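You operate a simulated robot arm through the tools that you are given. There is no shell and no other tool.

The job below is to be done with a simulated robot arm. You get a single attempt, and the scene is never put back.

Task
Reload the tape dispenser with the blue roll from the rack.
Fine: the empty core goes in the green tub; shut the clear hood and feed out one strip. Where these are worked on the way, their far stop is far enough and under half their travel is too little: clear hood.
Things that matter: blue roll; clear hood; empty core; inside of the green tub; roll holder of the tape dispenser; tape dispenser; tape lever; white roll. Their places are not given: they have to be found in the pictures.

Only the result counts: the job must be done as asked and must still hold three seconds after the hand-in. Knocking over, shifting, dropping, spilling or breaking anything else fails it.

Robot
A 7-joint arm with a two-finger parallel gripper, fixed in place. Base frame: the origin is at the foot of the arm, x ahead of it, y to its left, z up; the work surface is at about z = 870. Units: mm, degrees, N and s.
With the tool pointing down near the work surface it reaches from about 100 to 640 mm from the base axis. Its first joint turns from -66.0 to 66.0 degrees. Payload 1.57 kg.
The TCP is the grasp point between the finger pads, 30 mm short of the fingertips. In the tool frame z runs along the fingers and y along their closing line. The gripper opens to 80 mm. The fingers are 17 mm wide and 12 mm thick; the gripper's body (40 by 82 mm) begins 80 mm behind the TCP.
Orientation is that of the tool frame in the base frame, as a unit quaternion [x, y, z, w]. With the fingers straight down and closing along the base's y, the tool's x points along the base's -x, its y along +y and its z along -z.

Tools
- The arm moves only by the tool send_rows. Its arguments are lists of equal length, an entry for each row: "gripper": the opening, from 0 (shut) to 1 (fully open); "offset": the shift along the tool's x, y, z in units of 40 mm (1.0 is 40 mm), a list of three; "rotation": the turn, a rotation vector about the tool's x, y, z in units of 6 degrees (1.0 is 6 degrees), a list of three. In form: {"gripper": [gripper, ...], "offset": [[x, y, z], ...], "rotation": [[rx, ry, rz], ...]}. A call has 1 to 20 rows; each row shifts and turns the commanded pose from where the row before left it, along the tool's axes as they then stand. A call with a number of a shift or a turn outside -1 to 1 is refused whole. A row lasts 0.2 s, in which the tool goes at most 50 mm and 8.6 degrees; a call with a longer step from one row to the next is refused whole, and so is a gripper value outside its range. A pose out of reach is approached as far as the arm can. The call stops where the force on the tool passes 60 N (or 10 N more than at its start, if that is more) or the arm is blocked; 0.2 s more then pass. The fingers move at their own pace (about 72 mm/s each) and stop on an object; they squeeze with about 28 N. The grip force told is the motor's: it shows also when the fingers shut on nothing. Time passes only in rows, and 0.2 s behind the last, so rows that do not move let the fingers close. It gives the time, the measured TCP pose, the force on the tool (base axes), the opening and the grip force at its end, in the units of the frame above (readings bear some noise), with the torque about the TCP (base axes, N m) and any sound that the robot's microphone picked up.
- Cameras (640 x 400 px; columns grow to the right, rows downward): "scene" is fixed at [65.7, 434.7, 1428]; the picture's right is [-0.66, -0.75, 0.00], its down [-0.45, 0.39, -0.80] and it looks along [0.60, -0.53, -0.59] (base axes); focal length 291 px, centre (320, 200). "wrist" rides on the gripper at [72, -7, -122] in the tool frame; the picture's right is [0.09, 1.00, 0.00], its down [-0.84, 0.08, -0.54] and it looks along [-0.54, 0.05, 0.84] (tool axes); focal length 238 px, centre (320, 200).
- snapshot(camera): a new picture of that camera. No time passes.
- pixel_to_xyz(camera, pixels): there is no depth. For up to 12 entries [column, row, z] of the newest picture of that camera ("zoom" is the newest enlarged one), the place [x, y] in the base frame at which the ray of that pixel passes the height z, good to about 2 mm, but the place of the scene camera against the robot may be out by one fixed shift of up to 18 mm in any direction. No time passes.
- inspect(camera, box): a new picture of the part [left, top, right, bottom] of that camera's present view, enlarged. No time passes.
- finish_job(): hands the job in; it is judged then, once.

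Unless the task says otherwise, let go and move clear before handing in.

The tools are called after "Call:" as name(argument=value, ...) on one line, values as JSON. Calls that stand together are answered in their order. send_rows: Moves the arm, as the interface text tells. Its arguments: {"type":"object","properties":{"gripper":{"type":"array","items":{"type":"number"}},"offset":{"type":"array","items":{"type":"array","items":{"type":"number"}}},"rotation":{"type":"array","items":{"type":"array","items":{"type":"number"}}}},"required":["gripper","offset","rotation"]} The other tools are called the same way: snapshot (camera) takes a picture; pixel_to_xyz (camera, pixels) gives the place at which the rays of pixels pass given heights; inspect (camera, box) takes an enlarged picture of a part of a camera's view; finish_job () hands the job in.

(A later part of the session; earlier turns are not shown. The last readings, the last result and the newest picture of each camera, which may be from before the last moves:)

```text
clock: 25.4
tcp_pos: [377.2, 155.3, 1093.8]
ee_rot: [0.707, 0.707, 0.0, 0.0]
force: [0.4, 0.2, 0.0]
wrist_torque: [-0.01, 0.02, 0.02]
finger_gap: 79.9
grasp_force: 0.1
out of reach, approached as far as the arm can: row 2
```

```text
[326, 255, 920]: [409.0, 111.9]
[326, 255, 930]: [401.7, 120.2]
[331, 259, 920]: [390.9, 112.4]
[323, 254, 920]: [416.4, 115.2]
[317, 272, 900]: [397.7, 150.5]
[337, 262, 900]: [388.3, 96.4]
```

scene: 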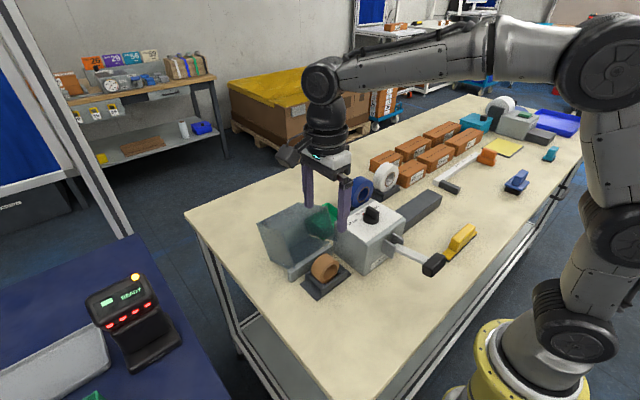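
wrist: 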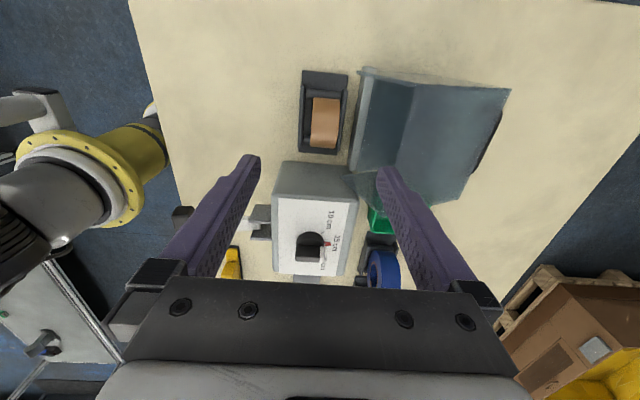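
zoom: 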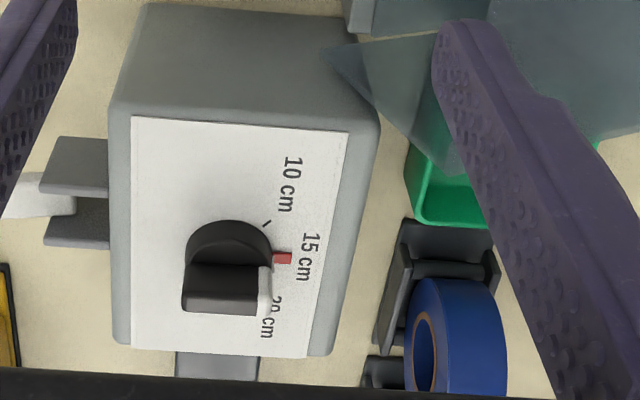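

Holder base spans x 351–411, y 90–200; the core is about 32 mm wide (x 368–401), roughly 64 mm across, centred near y≈144 with its top around z≈935. I'll open to 50 mm and come down part-way to confirm.

Call:
send_rows(gripper=[0.65, 0.65, 0.65, 0.65, 0.65], offset=[[-0.1, 0.06, 0.8], [-0.1, 0.06, 0.8], [-0.08, 0.06, 0.7], [0, 0, 0], [0, 0, 0]], rotation=[[0, 0, 0], [0, 0, 0], [0, 0, 0], [0, 0, 0], [0, 0, 0]])

Call:
snapshot(camera="wrist")

Call:
inspect(camera="wrist", box=[240, 50, 400, 200])

Call:
inspect(camera="scene", box=[270, 190, 400, 310])

```text
clock: 26.6
tcp_pos: [383.0, 141.9, 1004.4]
ee_rot: [0.706, 0.708, 0.002, 0.001]
force: [0.6, 0.0, -0.1]
wrist_torque: [0.01, -0.05, -0.01]
finger_gap: 52.3
grasp_force: 0.0
```

```text
taken
```

wrist: 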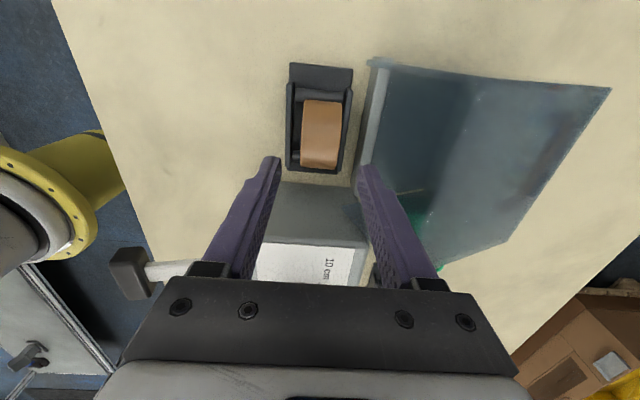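

```text
2.67 times, centred on (320, 125) of wrist
```

zoom: 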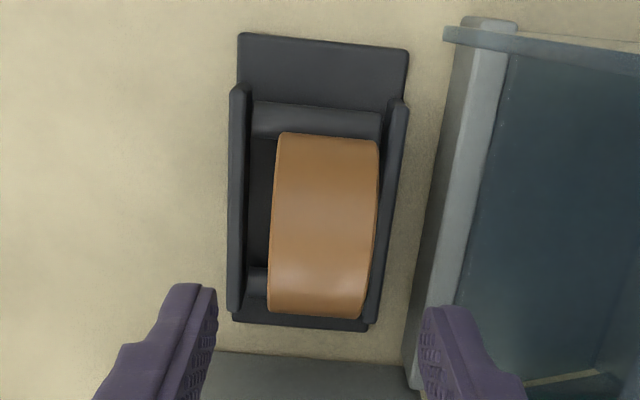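

```text
3.33 times, centred on (335, 250) of scene
```

zoom: 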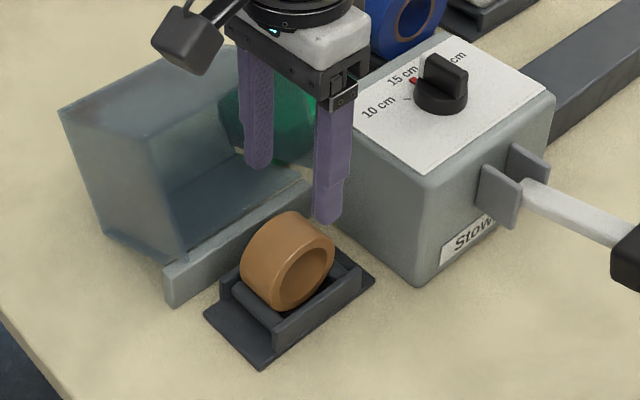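

The core now appears between zoom columns 271–377. I'll get its exact x-extent at its top height.

Call:
pixel_to_xyz(camera="wrist", pixels=[[301.6, 136.3, 933], [341.4, 136.3, 933], [301.6, 136.3, 925], [341.4, 136.3, 925], [304, 105, 915], [341, 105, 915], [287, 105, 895], [349, 105, 895], [375, 100, 905], [363, 150, 905], [286, 166, 890], [339, 170, 890]])

```text
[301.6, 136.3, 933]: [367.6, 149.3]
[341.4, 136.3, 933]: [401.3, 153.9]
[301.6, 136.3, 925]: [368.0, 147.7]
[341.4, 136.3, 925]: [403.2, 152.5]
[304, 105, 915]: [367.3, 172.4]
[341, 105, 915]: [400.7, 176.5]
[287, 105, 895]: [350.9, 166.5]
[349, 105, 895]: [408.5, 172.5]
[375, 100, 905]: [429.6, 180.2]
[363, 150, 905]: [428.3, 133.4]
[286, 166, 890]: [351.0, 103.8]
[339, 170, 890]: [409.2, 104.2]
```

The core is centred at x≈384.5, y≈143. I'll descend to TCP z≈935 (fingertips ~905, above the side plates) and close on it.

Call:
send_rows(gripper=[0.65, 0.65, 0.65, 0.65, 0, 0, 0, 0], offset=[[0.01, 0.02, 0.6], [0.01, 0.02, 0.6], [0, 0, 0.54], [0, 0, 0], [0, 0, 0], [0, 0, 0], [0, 0, 0], [0, 0, 0]], rotation=[[0, 0, 0], [0, 0, 0], [0, 0, 0], [0, 0, 0], [0, 0, 0], [0, 0, 0], [0, 0, 0], [0, 0, 0]])

Call:
inspect(camera="wrist", box=[240, 90, 400, 220])

Call:
inspect(camera="scene", box=[270, 190, 400, 310])

```text
clock: 28.4
tcp_pos: [384.9, 144.3, 932.7]
ee_rot: [0.706, 0.708, 0.001, 0.001]
force: [0.3, 0.7, 0.2]
wrist_torque: [0.01, 0.01, -0.02]
finger_gap: 31.1
grasp_force: 27.7
```

```text
3.08 times, centred on (320, 155) of wrist
```

zoom: 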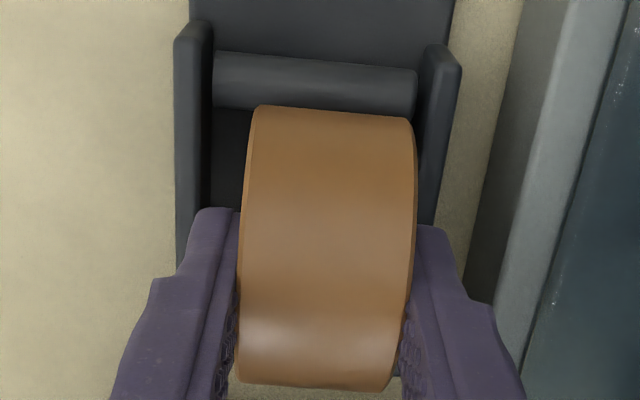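

```text
3.33 times, centred on (335, 250) of scene
```

zoom: 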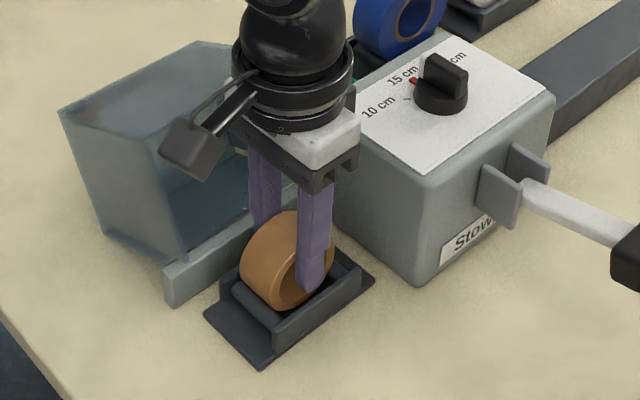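

The core is gripped (31 mm gap, 28 N). I'll lift it straight up and check.

Call:
send_rows(gripper=[0, 0, 0, 0, 0], offset=[[0, 0, -0.4], [0, 0, -0.8], [0, 0, -1], [0, 0, -1], [0, 0, 0]], rotation=[[0, 0, 0], [0, 0, 0], [0, 0, 0], [0, 0, 0], [0, 0, 0]])

Call:
snapshot(camera="scene")

Call:
snapshot(camera="wrist")

```text
clock: 29.6
tcp_pos: [385.8, 143.6, 1059.4]
ee_rot: [0.706, 0.708, 0.0, 0.0]
force: [-0.2, 0.6, 0.3]
wrist_torque: [-0.02, 0.02, -0.02]
finger_gap: 31.1
grasp_force: 27.4
```

```text
taken
```

scene: 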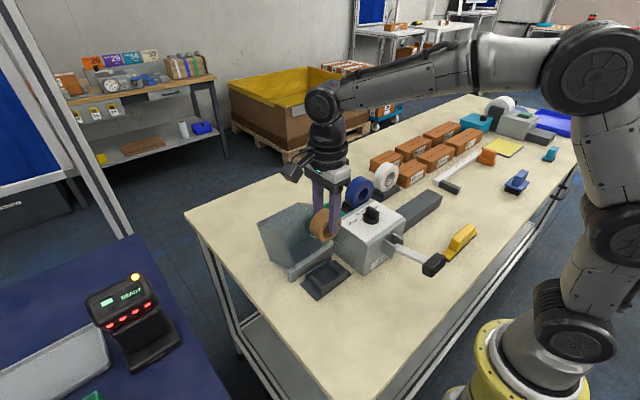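

```text
taken
```

wrist: 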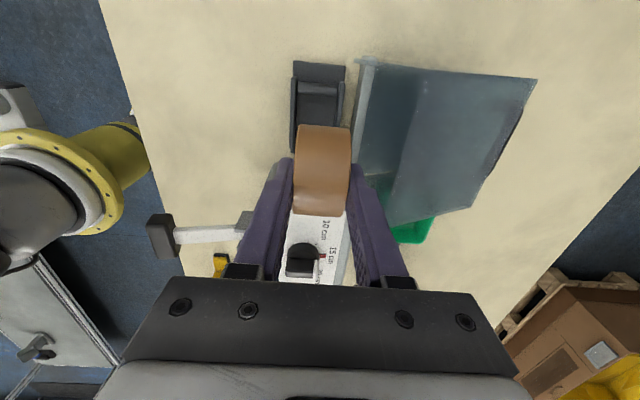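

The core is held and the cradle is empty. The tub seems to be around x 480–568, y −27–70, so I'll move above and slightly past it at a safe height to see it clearly.

Call:
send_rows(gripper=[0, 0, 0, 0, 0, 0, 0, 0], offset=[[0, 0, -0.63], [0, 0, -0.63], [-0.72, 0.686, 0], [-0.72, 0.686, 0], [-0.72, 0.686, 0], [-0.72, 0.686, 0], [-0.72, 0.686, 0], [0, 0, 0]], rotation=[[0, 0, 0], [0, 0, 0], [0, 0, 0], [0, 0, 0], [0, 0, 0], [0, 0, 0], [0, 0, 0], [0, 0, 0]])

Call:
snapshot(camera="scene")

Call:
snapshot(camera="wrist")

```text
clock: 31.4
tcp_pos: [521.6, 0.2, 1109.0]
ee_rot: [0.706, 0.708, 0.002, 0.0]
force: [-0.2, -0.3, 0.2]
wrist_torque: [-0.01, -0.01, 0.0]
finger_gap: 30.8
grasp_force: 27.5
```

```text
taken
```

scene: 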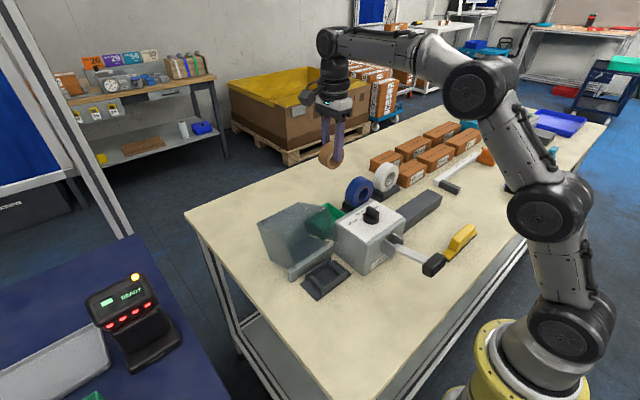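

```text
taken
```

wrist: 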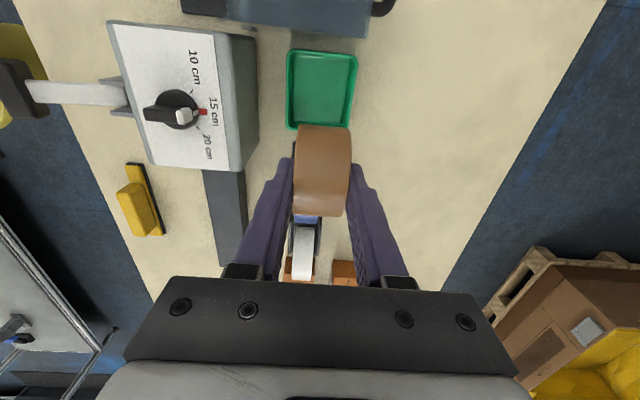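

The green tub is fully visible at wrist pixels (288–357, 50–128). I'll get its rim and inner floor corners.

Call:
inspect(camera="wrist", box=[270, 30, 390, 140])

Call:
pixel_to_xyz(camera="wrist", pixels=[[288, 51, 905], [357, 55, 905], [352, 124, 905], [288, 122, 905], [288, 51, 895], [357, 55, 895], [352, 124, 895], [292, 55, 873], [352, 58, 873], [346, 113, 873], [312, 207, 940], [300, 245, 940]])

```text
3.64 times, centred on (330, 85) of wrist
```

zoom: 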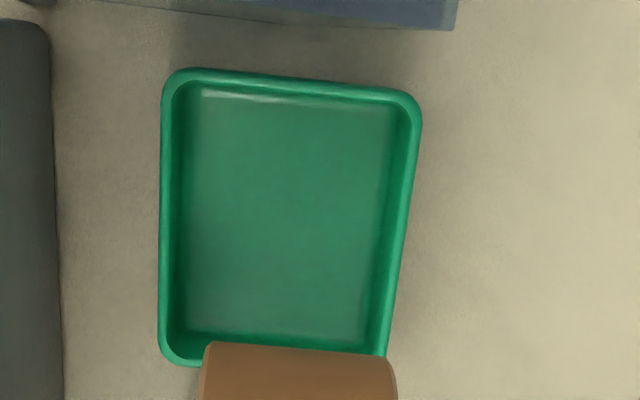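

```text
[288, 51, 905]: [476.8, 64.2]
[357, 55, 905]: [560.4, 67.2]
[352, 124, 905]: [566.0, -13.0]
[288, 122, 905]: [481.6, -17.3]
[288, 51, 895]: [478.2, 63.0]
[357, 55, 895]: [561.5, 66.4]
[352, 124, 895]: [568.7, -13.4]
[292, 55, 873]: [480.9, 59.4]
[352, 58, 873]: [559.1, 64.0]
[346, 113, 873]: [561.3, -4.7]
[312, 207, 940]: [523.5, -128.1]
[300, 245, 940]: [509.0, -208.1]
```

The tub is centred at about (521, 21) with enough inside room for the core. I'll shift 20 mm in y and lower to just above its floor.

Call:
send_rows(gripper=[0, 0, 0, 0, 0, 0], offset=[[0.52, 0, 0], [0, 0, 0.9], [0, 0, 0.9], [0, 0, 0.9], [0, 0, 0.7], [0, 0, 0]], rotation=[[0, 0, 0], [0, 0, 0], [0, 0, 0], [0, 0, 0], [0, 0, 0], [0, 0, 0]])

Call:
snapshot(camera="wrist")

Call:
inspect(camera="scene", box=[250, 130, 410, 300])

```text
clock: 32.8
tcp_pos: [521.8, 20.9, 975.4]
ee_rot: [0.706, 0.708, 0.001, -0.001]
force: [0.3, -0.3, 0.3]
wrist_torque: [-0.04, 0.0, -0.04]
finger_gap: 31.0
grasp_force: 28.2
```

```text
taken
```

wrist: 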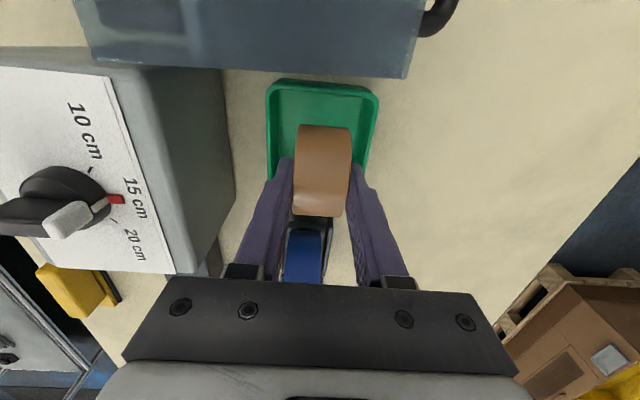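

```text
2.35 times, centred on (330, 215) of scene
```

zoom: 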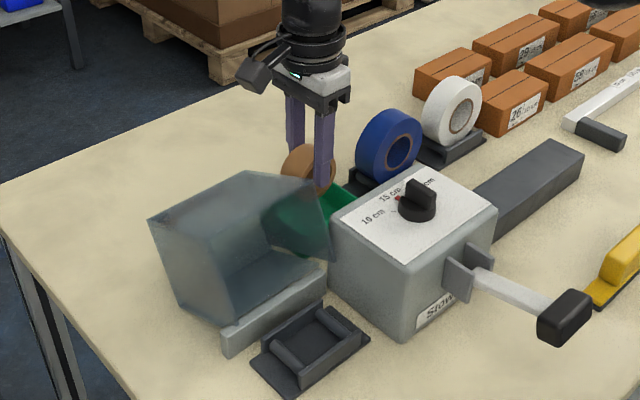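

The core is centred over the tub. I'll lower about 34 mm, release by opening a little, and back out upward.

Call:
send_rows(gripper=[0, 0, 0], offset=[[0, 0, 0.45], [0, 0, 0.4], [0, 0, 0]], rotation=[[0, 0, 0], [0, 0, 0], [0, 0, 0]])

Call:
snapshot(camera="wrist")

```text
clock: 33.6
tcp_pos: [522.0, 20.6, 942.1]
ee_rot: [0.706, 0.708, 0.001, 0.0]
force: [-0.2, 0.2, -0.1]
wrist_torque: [0.0, 0.01, 0.05]
finger_gap: 31.1
grasp_force: 28.4
```

```text
taken
```

wrist: 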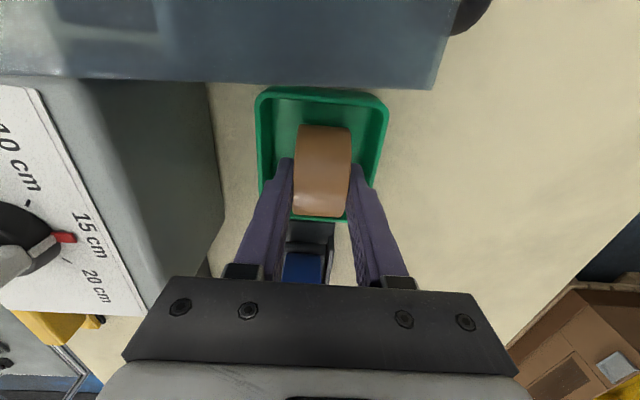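

Still free of contact. I'll lower a further 8 mm, open to about 40 mm and rise.

Call:
send_rows(gripper=[0, 0, 0.5, 0.5, 0.5, 0.5, 0.5, 0.5], offset=[[0, 0, 0.2], [0, 0, 0], [0, 0, 0], [0, 0, 0], [0, 0, -0.5], [0, 0, -1], [0, 0, -1], [0, 0, 0]], rotation=[[0, 0, 0], [0, 0, 0], [0, 0, 0], [0, 0, 0], [0, 0, 0], [0, 0, 0], [0, 0, 0], [0, 0, 0]])

Call:
snapshot(camera="wrist")

Call:
inspect(camera="scene", box=[250, 130, 410, 300])

```text
clock: 35.4
tcp_pos: [520.7, 18.8, 1035.0]
ee_rot: [0.706, 0.708, 0.001, 0.0]
force: [-0.3, -0.1, 0.2]
wrist_torque: [-0.04, 0.0, 0.03]
finger_gap: 39.9
grasp_force: 0.0
```

```text
taken
```

wrist: 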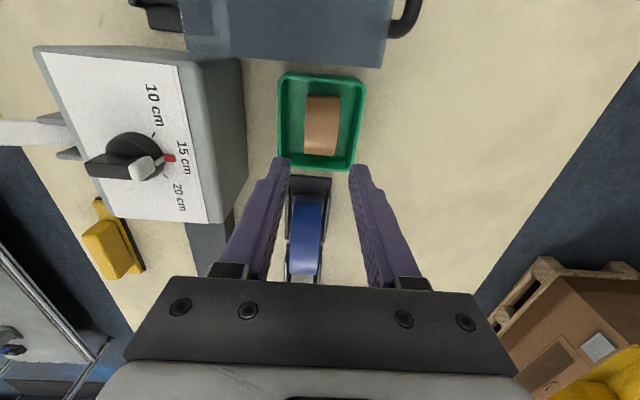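

```text
2.35 times, centred on (330, 215) of scene
```

zoom: 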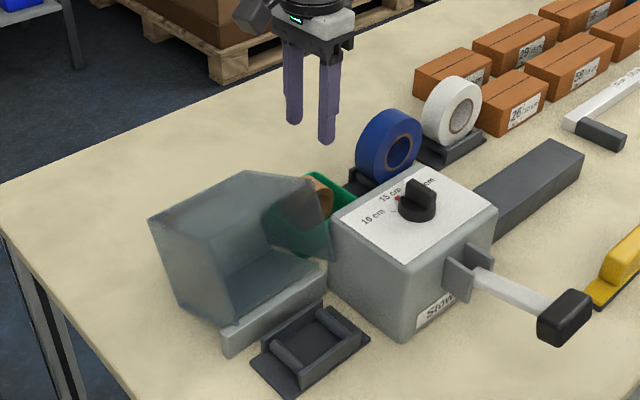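

The core is in the tub. Next I'll move over the blue roll for a close look at the rack.

Call:
send_rows(gripper=[0.5, 0.6, 0.6, 0.6, 0.6], offset=[[-0.87, 0, -0.3], [-0.87, 0, -0.3], [-0.87, 0, -0.3], [-0.87, 0, -0.2], [0, 0, 0]], rotation=[[0, 0, 0], [0, 0, 0], [0, 0, 0], [0, 0, 0], [0, 0, 0]])

Call:
snapshot(camera="wrist")

Call:
snapshot(camera="scene")

```text
clock: 36.6
tcp_pos: [520.5, -118.1, 1078.8]
ee_rot: [0.706, 0.708, 0.001, 0.001]
force: [0.1, -0.5, -0.4]
wrist_torque: [-0.01, 0.0, 0.0]
finger_gap: 47.8
grasp_force: 0.0
```

```text
taken
```

wrist: 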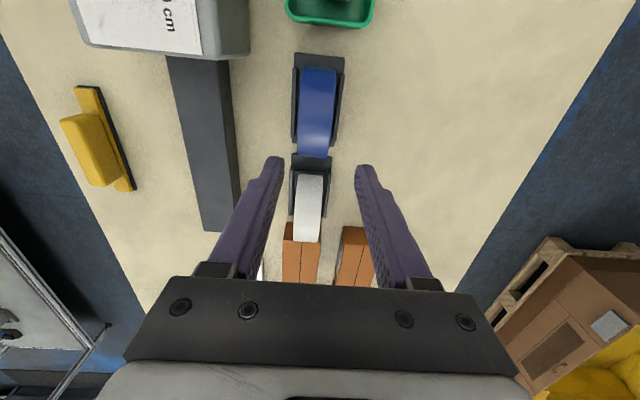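

```text
taken
```

scene: 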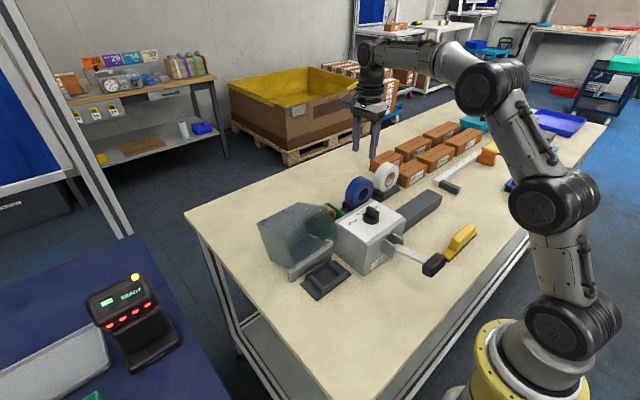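

Call:
inspect(camera="wrist", box=[260, 40, 380, 170])

Call:
inspect(camera="scene", box=[335, 150, 415, 220])

Call:
pixel_to_xyz(camera="wrist", pixels=[[300, 110, 950], [333, 110, 950], [300, 110, 930], [333, 110, 930], [296, 55, 874], [344, 58, 874], [316, 157, 930], [318, 68, 930], [307, 175, 950], [308, 220, 950]])

```text
3.08 times, centred on (320, 105) of wrist
```

zoom: 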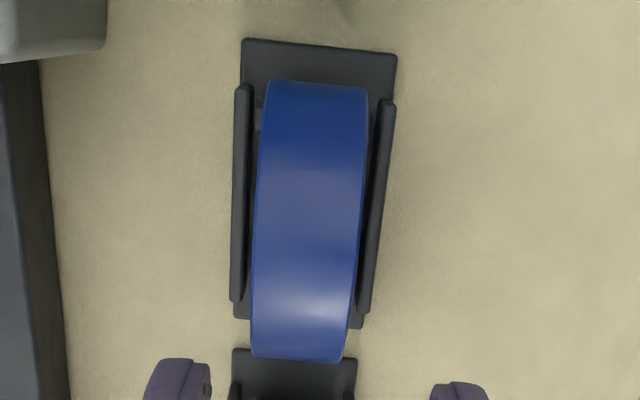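

```text
5.71 times, centred on (375, 185) of scene
```

zoom: 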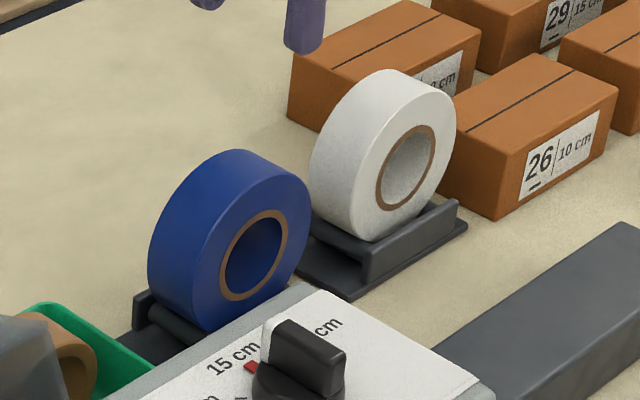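

```text
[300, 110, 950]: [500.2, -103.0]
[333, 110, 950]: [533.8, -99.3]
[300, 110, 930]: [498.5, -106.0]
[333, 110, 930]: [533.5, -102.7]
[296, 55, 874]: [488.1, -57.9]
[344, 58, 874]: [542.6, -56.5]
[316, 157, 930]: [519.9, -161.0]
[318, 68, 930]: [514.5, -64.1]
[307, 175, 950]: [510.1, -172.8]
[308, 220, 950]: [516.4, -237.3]
```

The blue roll is about 94 mm across, centred near y≈−110, spanning x 500–534 with its top around z≈975. I'll align and lower partway, then check.

Call:
send_rows(gripper=[0.68, 0.68, 0.68, 0.68], offset=[[0.11, -0.044, 0.6], [0.105, -0.044, 0.7], [0, 0, 0], [0, 0, 0]], rotation=[[0, 0, 0], [0, 0, 0], [0, 0, 0], [0, 0, 0]])

Call:
snapshot(camera="wrist")

Call:
inspect(camera="wrist", box=[250, 50, 390, 210])

Call:
inspect(camera="scene", box=[330, 110, 430, 220])

```text
clock: 37.6
tcp_pos: [516.3, -109.4, 1024.9]
ee_rot: [0.706, 0.708, 0.001, 0.0]
force: [-0.2, -0.7, 0.3]
wrist_torque: [-0.02, 0.04, 0.03]
finger_gap: 54.5
grasp_force: 0.1
```

```text
taken
```

wrist: 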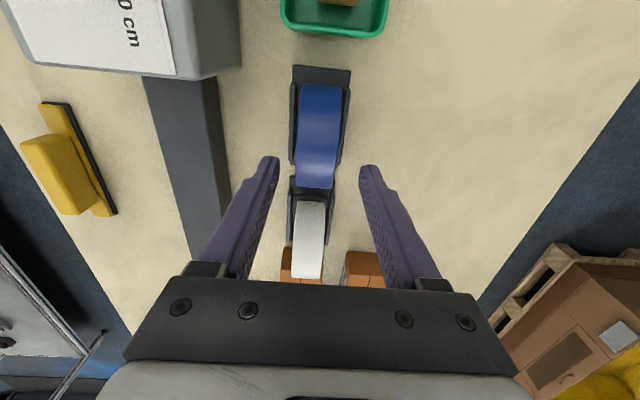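

```text
2.50 times, centred on (320, 130) of wrist
```

zoom: 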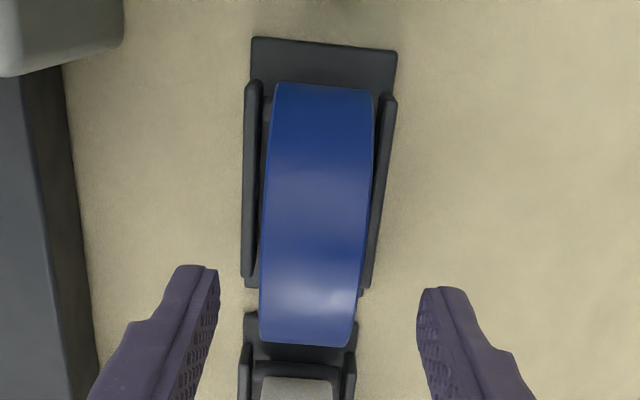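

```text
3.64 times, centred on (380, 165) of scene
```

zoom: 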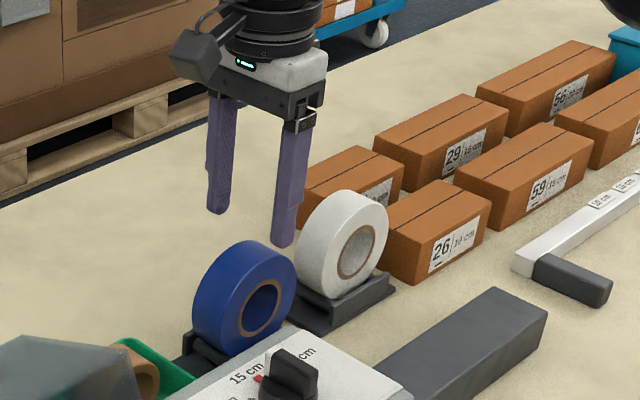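

I'll read the roll's x-extent at its upper surface from this view.

Call:
pixel_to_xyz(camera="wrist", pixels=[[297.2, 136, 972], [340.8, 136, 972], [296, 166, 975], [336.5, 166, 975], [296, 166, 965], [336.5, 166, 965]])

```text
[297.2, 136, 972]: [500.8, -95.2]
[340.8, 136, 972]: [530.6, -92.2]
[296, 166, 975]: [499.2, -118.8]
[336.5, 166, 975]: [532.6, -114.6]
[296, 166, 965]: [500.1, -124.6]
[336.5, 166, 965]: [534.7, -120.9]
```

The roll is centred at x≈516, matching the hand. I'll descend to TCP z≈955 and close on it.

Call:
send_rows(gripper=[0.68, 0.68, 0.68, 0.68, 0, 0, 0, 0], offset=[[0.01, 0, 0.7], [0.01, 0, 0.6], [0, 0, 0.45], [0, 0, 0], [0, 0, 0], [0, 0, 0], [0, 0, 0], [0, 0, 0]], rotation=[[0, 0, 0], [0, 0, 0], [0, 0, 0], [0, 0, 0], [0, 0, 0], [0, 0, 0], [0, 0, 0], [0, 0, 0]])

Call:
inspect(camera="wrist", box=[240, 70, 400, 230])

Call:
inspect(camera="scene", box=[330, 110, 430, 220])

```text
clock: 39.4
tcp_pos: [517.2, -109.6, 954.9]
ee_rot: [0.707, 0.707, 0.002, 0.0]
force: [0.6, 0.2, -0.5]
wrist_torque: [0.0, 0.01, -0.02]
finger_gap: 31.7
grasp_force: 27.9
```

```text
2.50 times, centred on (320, 150) of wrist
```

zoom: 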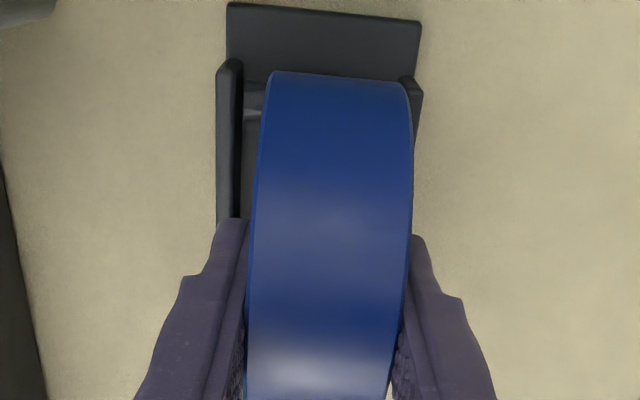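

```text
3.64 times, centred on (380, 165) of scene
```

zoom: 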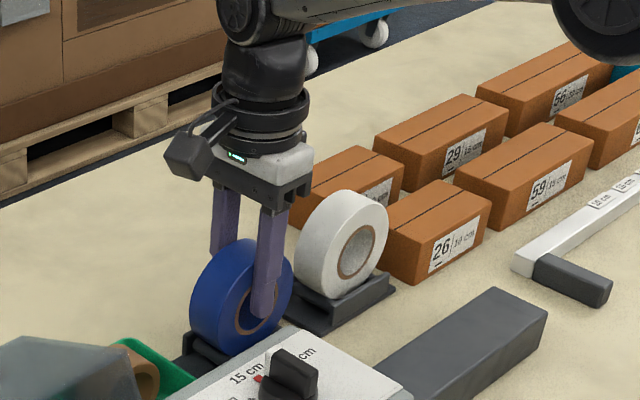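

The blue roll is held (31.7 mm gap, 28 N). I'll lift it straight up well clear.

Call:
send_rows(gripper=[0, 0, 0, 0, 0, 0, 0], offset=[[0, 0, -0.3], [0, 0, -0.6], [0, 0, -0.9], [0, 0, -1], [0, 0, -1], [0, 0, -0.8], [0, 0, 0]], rotation=[[0, 0, 0], [0, 0, 0], [0, 0, 0], [0, 0, 0], [0, 0, 0], [0, 0, 0], [0, 0, 0]])

Call:
snapshot(camera="wrist")

Call:
inspect(camera="scene", box=[250, 80, 450, 300])

```text
clock: 41.0
tcp_pos: [518.1, -109.6, 1139.6]
ee_rot: [0.706, 0.708, 0.002, 0.0]
force: [-0.3, -1.1, -0.5]
wrist_torque: [-0.03, 0.0, -0.03]
finger_gap: 31.9
grasp_force: 28.5
```

```text
taken
```

wrist: 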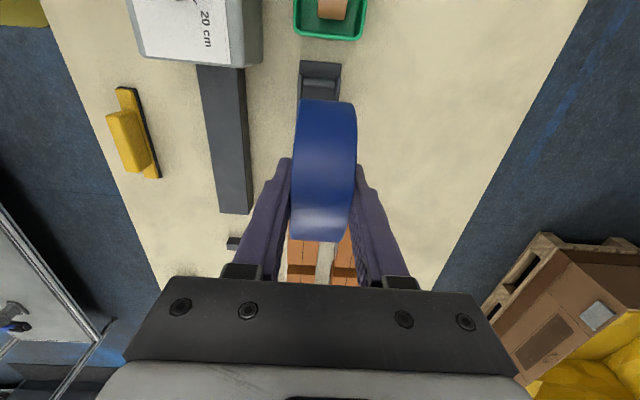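

```text
1.82 times, centred on (350, 190) of scene
```

zoom: 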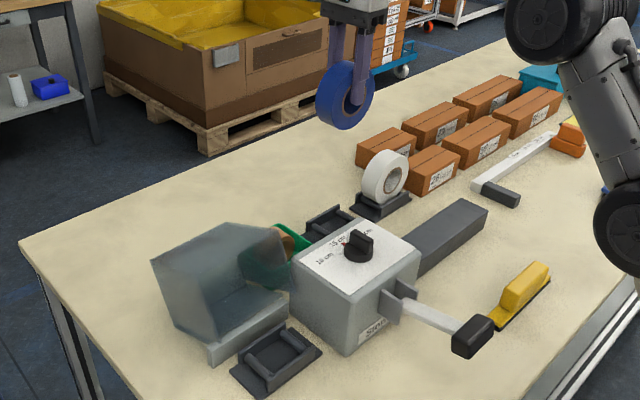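

The roll is lifted cleanly and the white roll is untouched. I'll carry it at height to above the empty holder.

Call:
send_rows(gripper=[0, 0, 0, 0, 0, 0, 0, 0, 0], offset=[[0.79, -0.428, 0], [0.79, -0.428, 0], [0.79, -0.428, 0], [0.79, -0.428, 0], [0.79, -0.428, 0], [0.79, -0.428, 0], [0.79, -0.428, 0], [0.79, -0.428, 0], [0, 0, 0]], rotation=[[0, 0, 0], [0, 0, 0], [0, 0, 0], [0, 0, 0], [0, 0, 0], [0, 0, 0], [0, 0, 0], [0, 0, 0], [0, 0, 0]])

Call:
snapshot(camera="wrist")

Call:
inspect(camera="scene", box=[250, 130, 410, 300])

```text
clock: 43.0
tcp_pos: [381.9, 143.2, 1139.6]
ee_rot: [0.706, 0.708, 0.001, -0.001]
force: [0.0, 0.1, -1.3]
wrist_torque: [0.02, 0.01, -0.01]
finger_gap: 31.7
grasp_force: 27.9
```

```text
taken
```

wrist: 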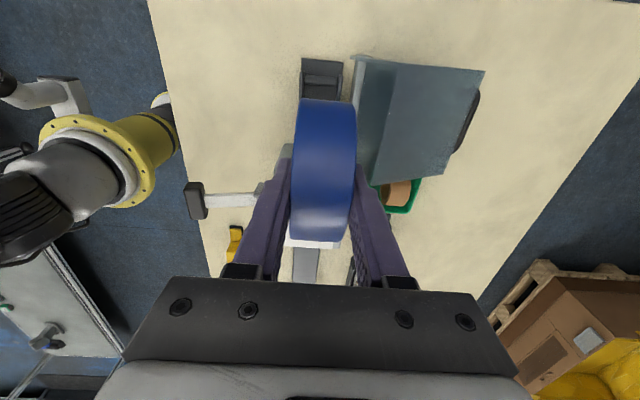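

```text
2.35 times, centred on (330, 215) of scene
```

zoom: 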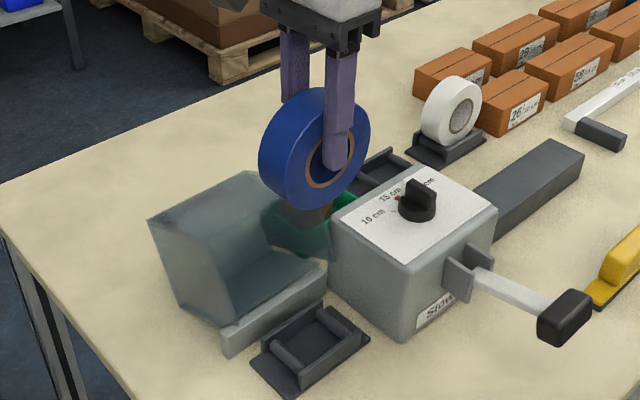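

The roll hangs over the holder; I'll verify the holder's edges in this view before lowering.

Call:
inspect(camera="wrist", box=[270, 45, 390, 120])

Call:
pixel_to_xyz(camera="wrist", pixels=[[302.5, 58, 874], [343.5, 61, 874], [301, 92, 895], [341, 92, 895], [362, 60, 905], [355, 100, 905]])

```text
5.33 times, centred on (330, 82) of wrist
```

zoom: 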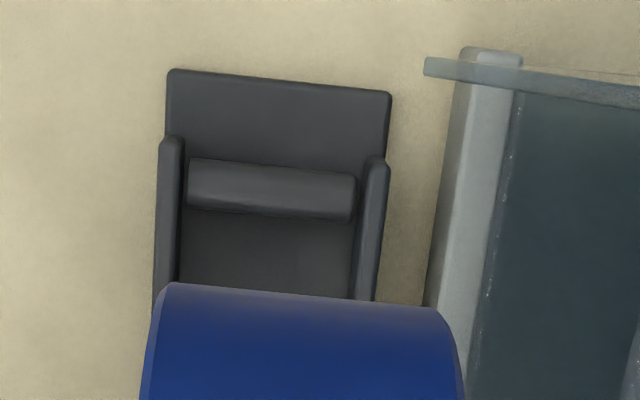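

```text
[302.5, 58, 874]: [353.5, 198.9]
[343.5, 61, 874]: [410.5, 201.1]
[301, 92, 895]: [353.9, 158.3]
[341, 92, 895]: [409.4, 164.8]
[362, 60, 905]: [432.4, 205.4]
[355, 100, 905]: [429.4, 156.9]
```

The holder spans x 353–410 (centre 381.5), so the roll is aligned. I'll lower most of the way.

Call:
send_rows(gripper=[0, 0, 0, 0, 0, 0], offset=[[0.03, 0, 0.9], [0, 0, 0.9], [0, 0, 0.9], [0, 0, 0.7], [0, 0, 0.5], [0, 0, 0]], rotation=[[0, 0, 0], [0, 0, 0], [0, 0, 0], [0, 0, 0], [0, 0, 0], [0, 0, 0]])

Call:
snapshot(camera="wrist")

Call:
inspect(camera="scene", box=[270, 190, 400, 310])

```text
clock: 44.4
tcp_pos: [382.3, 143.3, 984.2]
ee_rot: [0.707, 0.707, 0.001, -0.001]
force: [-0.9, 0.7, -1.6]
wrist_torque: [0.06, 0.01, 0.01]
finger_gap: 31.4
grasp_force: 27.7
```

```text
taken
```

wrist: 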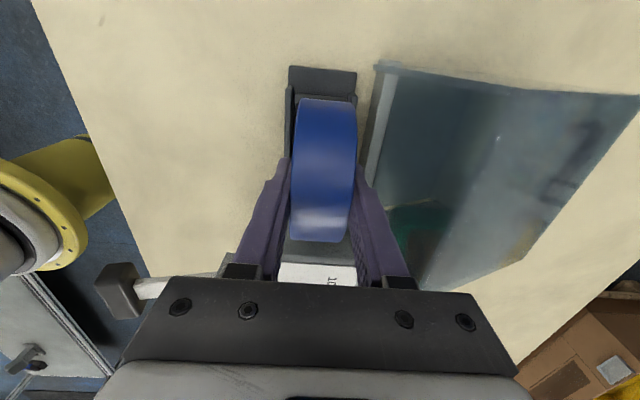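

```text
3.33 times, centred on (335, 250) of scene
```

zoom: 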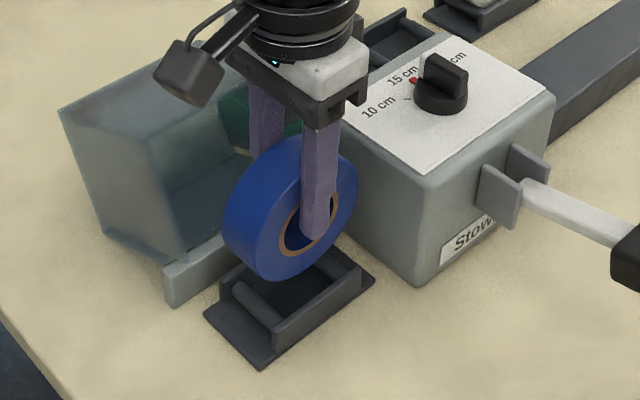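

The roll is just above the cradle, aligned. I'll lower slowly toward the rollers and watch the force.

Call:
send_rows(gripper=[0, 0, 0, 0], offset=[[0.03, -0.01, 0.35], [0, 0, 0.2], [0, 0, 0.1], [0, 0, 0]], rotation=[[0, 0, 0], [0, 0, 0], [0, 0, 0], [0, 0, 0]])

Call:
inspect(camera="scene", box=[270, 190, 400, 310])

```text
clock: 45.4
tcp_pos: [380.9, 145.2, 957.1]
ee_rot: [0.707, 0.708, 0.001, 0.0]
force: [0.0, -0.4, -1.6]
wrist_torque: [0.01, -0.01, 0.02]
finger_gap: 31.7
grasp_force: 27.8
```

```text
3.33 times, centred on (335, 250) of scene
```

zoom: 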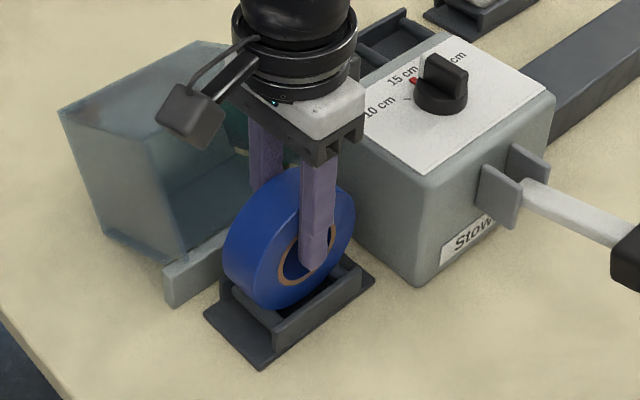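

Force still shows only the roll's weight. I'll lower a few millimetres more to seat it.

Call:
send_rows(gripper=[0, 0, 0], offset=[[0, 0, 0.04], [0, 0, 0.03], [0, 0, 0]], rotation=[[0, 0, 0], [0, 0, 0], [0, 0, 0]])

```text
clock: 46.2
tcp_pos: [381.5, 146.1, 955.1]
ee_rot: [0.707, 0.708, 0.001, 0.0]
force: [-0.5, -0.5, -1.2]
wrist_torque: [0.0, 0.01, 0.03]
finger_gap: 31.7
grasp_force: 28.0
```

Still no contact reading; I'll go down in small steps to find it.

Call:
send_rows(gripper=[0, 0, 0], offset=[[0, 0, 0.04], [0, 0, 0.03], [0, 0, 0]], rotation=[[0, 0, 0], [0, 0, 0], [0, 0, 0]])

```text
clock: 47.0
tcp_pos: [381.8, 145.7, 953.9]
ee_rot: [0.706, 0.708, 0.003, 0.001]
force: [-5.9, -6.1, 21.5]
wrist_torque: [-0.04, 0.53, 0.08]
finger_gap: 32.1
grasp_force: 27.9
```

Contact at +21 N: the roll is on the rollers. I'll ease up 1 mm, open the fingers and rise.

Call:
send_rows(gripper=[0, 0.6, 0.6, 0.6, 0.6, 0.6, 0.6, 0.6], offset=[[0, 0, -0.025], [0, 0, 0], [0, 0, 0], [0, 0, 0], [0, 0, -0.5], [0, 0, -1], [0, 0, -1], [0, 0, 0]], rotation=[[0, 0, 0], [0, 0, 0], [0, 0, 0], [0, 0, 0], [0, 0, 0], [0, 0, 0], [0, 0, 0], [0, 0, 0]])

Call:
snapshot(camera="wrist")

Call:
inspect(camera="scene", box=[270, 190, 400, 310])

```text
clock: 48.8
tcp_pos: [382.4, 149.2, 1056.0]
ee_rot: [0.707, 0.708, 0.0, 0.0]
force: [-0.9, 0.2, -0.1]
wrist_torque: [-0.03, 0.01, -0.02]
finger_gap: 47.6
grasp_force: 0.1
```

```text
taken
```

wrist: 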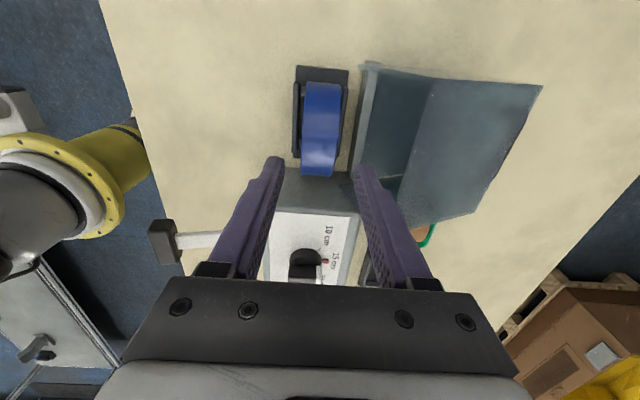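

```text
3.33 times, centred on (335, 250) of scene
```

zoom: 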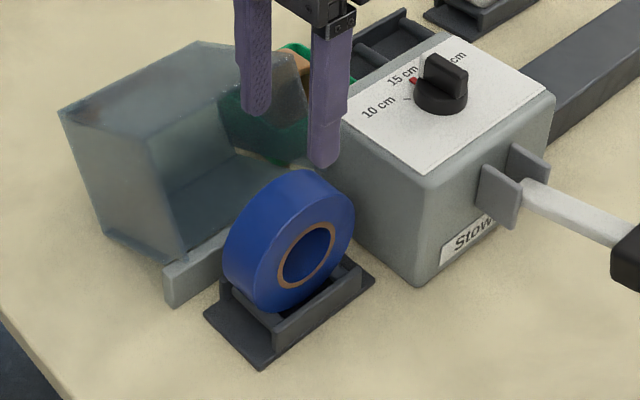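

The blue roll sits upright in the holder. Next I'll go back over the open hood to find the handle for closing it.

Call:
send_rows(gripper=[0.6, 0.6, 0.6, 0.6, 0.6, 0.6, 0.6], offset=[[0, 0, -0.5], [0, 0.96, 0], [0, 0.96, 0], [0, 0.96, 0], [0, 0.96, 0.3], [0, 0.96, 0.5], [0, 0, 0]], rotation=[[0, 0, 0], [0, 0, 0], [0, 0, 0], [0, 0, 0], [0, 0, 0], [0, 0, 0], [0, 0, 0]])

Call:
snapshot(camera="wrist")

Call:
inspect(camera="wrist", box=[240, 40, 400, 200])

Call:
inspect(camera="scene", box=[250, 130, 410, 300])

```text
clock: 50.4
tcp_pos: [575.6, 145.0, 1039.0]
ee_rot: [0.707, 0.708, 0.001, 0.0]
force: [0.6, -0.2, 0.3]
wrist_torque: [0.0, -0.03, 0.0]
finger_gap: 48.1
grasp_force: 0.0
```

```text
taken
```

wrist: 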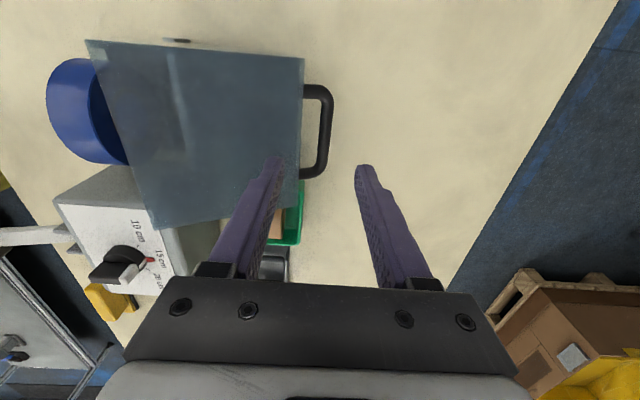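

```text
2.50 times, centred on (320, 120) of wrist
```

zoom: 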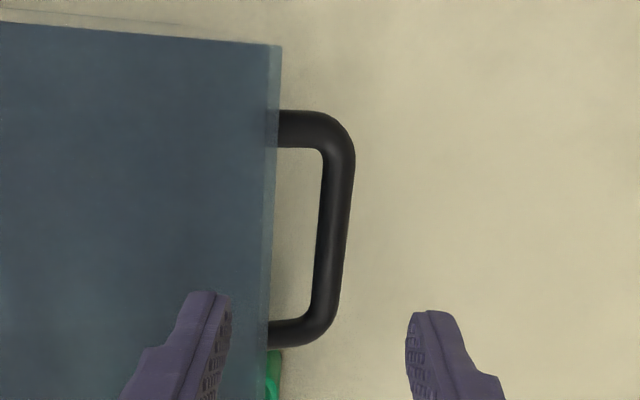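

```text
2.35 times, centred on (330, 215) of scene
```

zoom: 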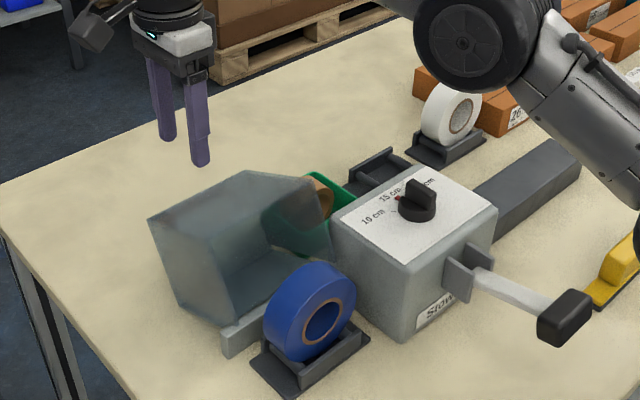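

The handle bar is at wrist pixels (328,106)–(322,164). I'll get its coordinates.

Call:
pixel_to_xyz(camera="wrist", pixels=[[328, 106, 940], [322, 164, 940], [325, 135, 940], [328, 106, 930], [322, 164, 930], [325, 135, 930], [325, 135, 920], [303, 135, 940], [303, 135, 930]])

```text
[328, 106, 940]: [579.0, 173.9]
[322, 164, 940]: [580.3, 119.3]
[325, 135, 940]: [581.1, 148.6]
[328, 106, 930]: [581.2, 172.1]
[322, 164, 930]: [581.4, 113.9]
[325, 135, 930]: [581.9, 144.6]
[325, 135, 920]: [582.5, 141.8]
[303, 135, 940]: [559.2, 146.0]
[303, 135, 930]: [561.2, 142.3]
```

The bar is at x≈581; only ~16 mm separates it from the hood face, so I'll narrow the opening to ~17 mm and come down in steps, checking alignment.

Call:
send_rows(gripper=[0.22, 0.22, 0.22, 0.22], offset=[[0.1, 0.135, 0.3], [0, 0, 0.5], [0, 0, 0], [0, 0, 0]], rotation=[[0, 0, 0], [0, 0, 0], [0, 0, 0], [0, 0, 0]])

Call:
snapshot(camera="wrist")

Call:
inspect(camera="wrist", box=[240, 60, 400, 220])

Call:
inspect(camera="scene", box=[230, 140, 370, 290])

```text
clock: 51.4
tcp_pos: [580.4, 148.7, 1008.4]
ee_rot: [0.706, 0.708, 0.002, 0.0]
force: [-0.1, 0.2, -0.7]
wrist_torque: [-0.01, -0.03, -0.01]
finger_gap: 17.9
grasp_force: 0.2
```

```text
taken
```

wrist: 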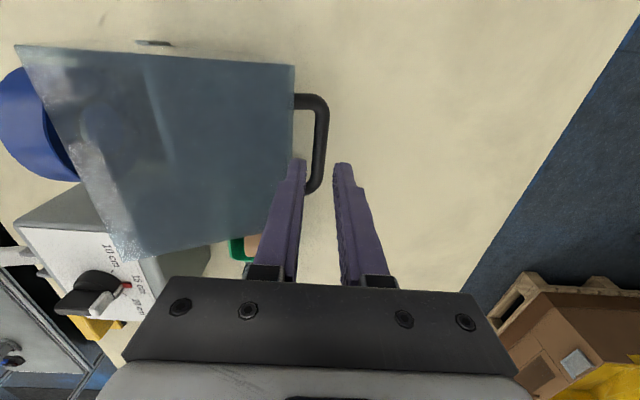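

```text
2.50 times, centred on (320, 140) of wrist
```

zoom: 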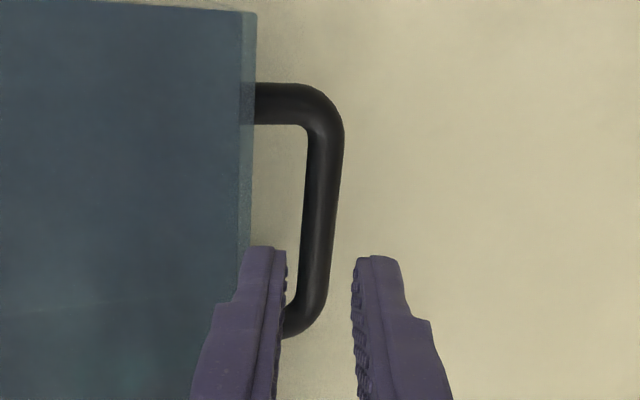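

```text
2.67 times, centred on (300, 215) of scene
```

zoom: 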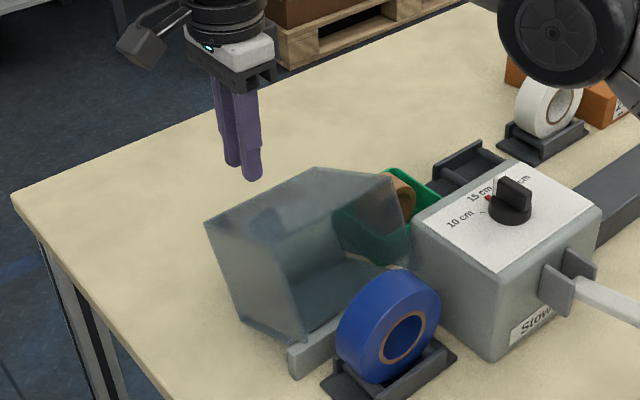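

The fingers line up with the bar, but the hood's raised edge is close to the front finger. Leaning the hand about 10° outward gives it more clearance, so I'll set that tilt first and recheck.

Call:
send_rows(gripper=[0.2, 0.2, 0.2, 0.2], offset=[[0, 0.15, 0], [0, 0.15, 0], [0, 0, 0], [0, 0, 0]], rotation=[[0.83, 0, 0], [0.83, 0, 0], [0, 0, 0], [0, 0, 0]])

Call:
snapshot(camera="wrist")

Call:
inspect(camera="wrist", box=[240, 60, 400, 220])

```text
clock: 52.4
tcp_pos: [573.8, 145.4, 996.8]
ee_rot: [0.704, 0.705, -0.061, -0.062]
force: [0.1, 0.2, -0.4]
wrist_torque: [0.02, 0.01, 0.01]
finger_gap: 16.1
grasp_force: 0.0
out of reach, approached as far as the arm can: row 2
```

```text
taken
```

wrist: 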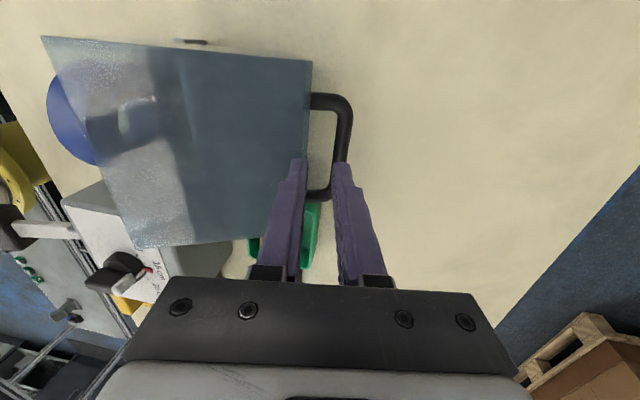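

```text
2.50 times, centred on (320, 140) of wrist
```

zoom: 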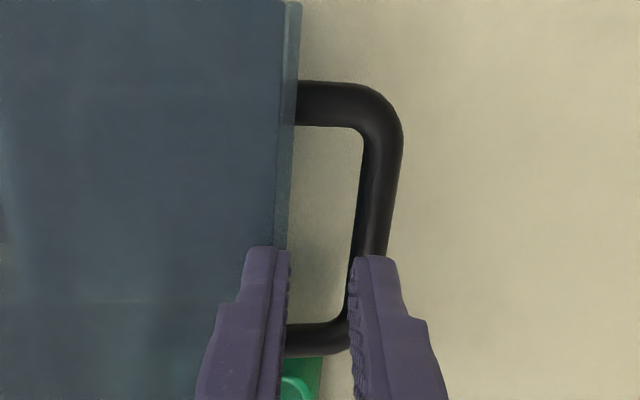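

The 10° lean is beyond reach here (x stopped at 574), but about 5° was fine before. I'll go back to 5° and realign over the bar.

Call:
send_rows(gripper=[0.19, 0.19, 0.19, 0.19], offset=[[0, 0, 0], [0.08, 0.15, 0.01], [0, 0.14, 0.01], [0, 0, 0]], rotation=[[-0.83, 0, 0], [0, 0, 0], [0, 0, 0], [0, 0, 0]])

Call:
snapshot(camera="wrist")

Call:
inspect(camera="wrist", box=[240, 60, 400, 220])

```text
clock: 53.4
tcp_pos: [584.6, 147.6, 994.8]
ee_rot: [0.705, 0.708, -0.029, -0.032]
force: [-0.6, -1.0, 0.3]
wrist_torque: [0.01, -0.01, -0.01]
finger_gap: 15.2
grasp_force: 0.1
```

```text
taken
```

wrist: 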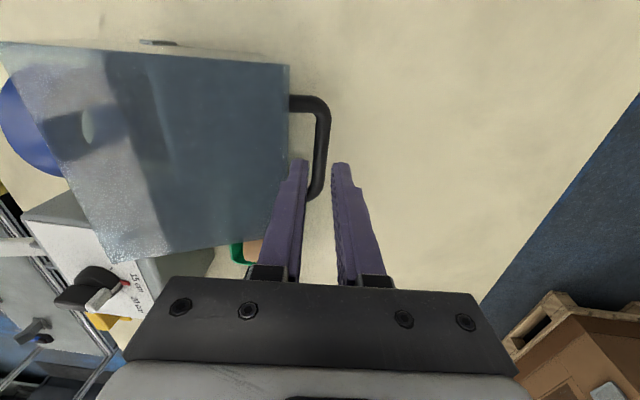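

```text
2.50 times, centred on (320, 140) of wrist
```

zoom: 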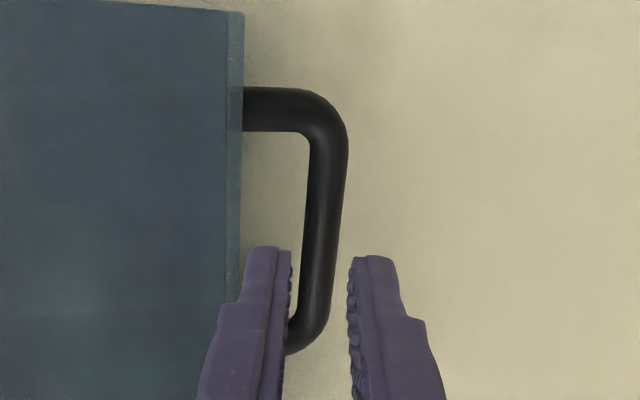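

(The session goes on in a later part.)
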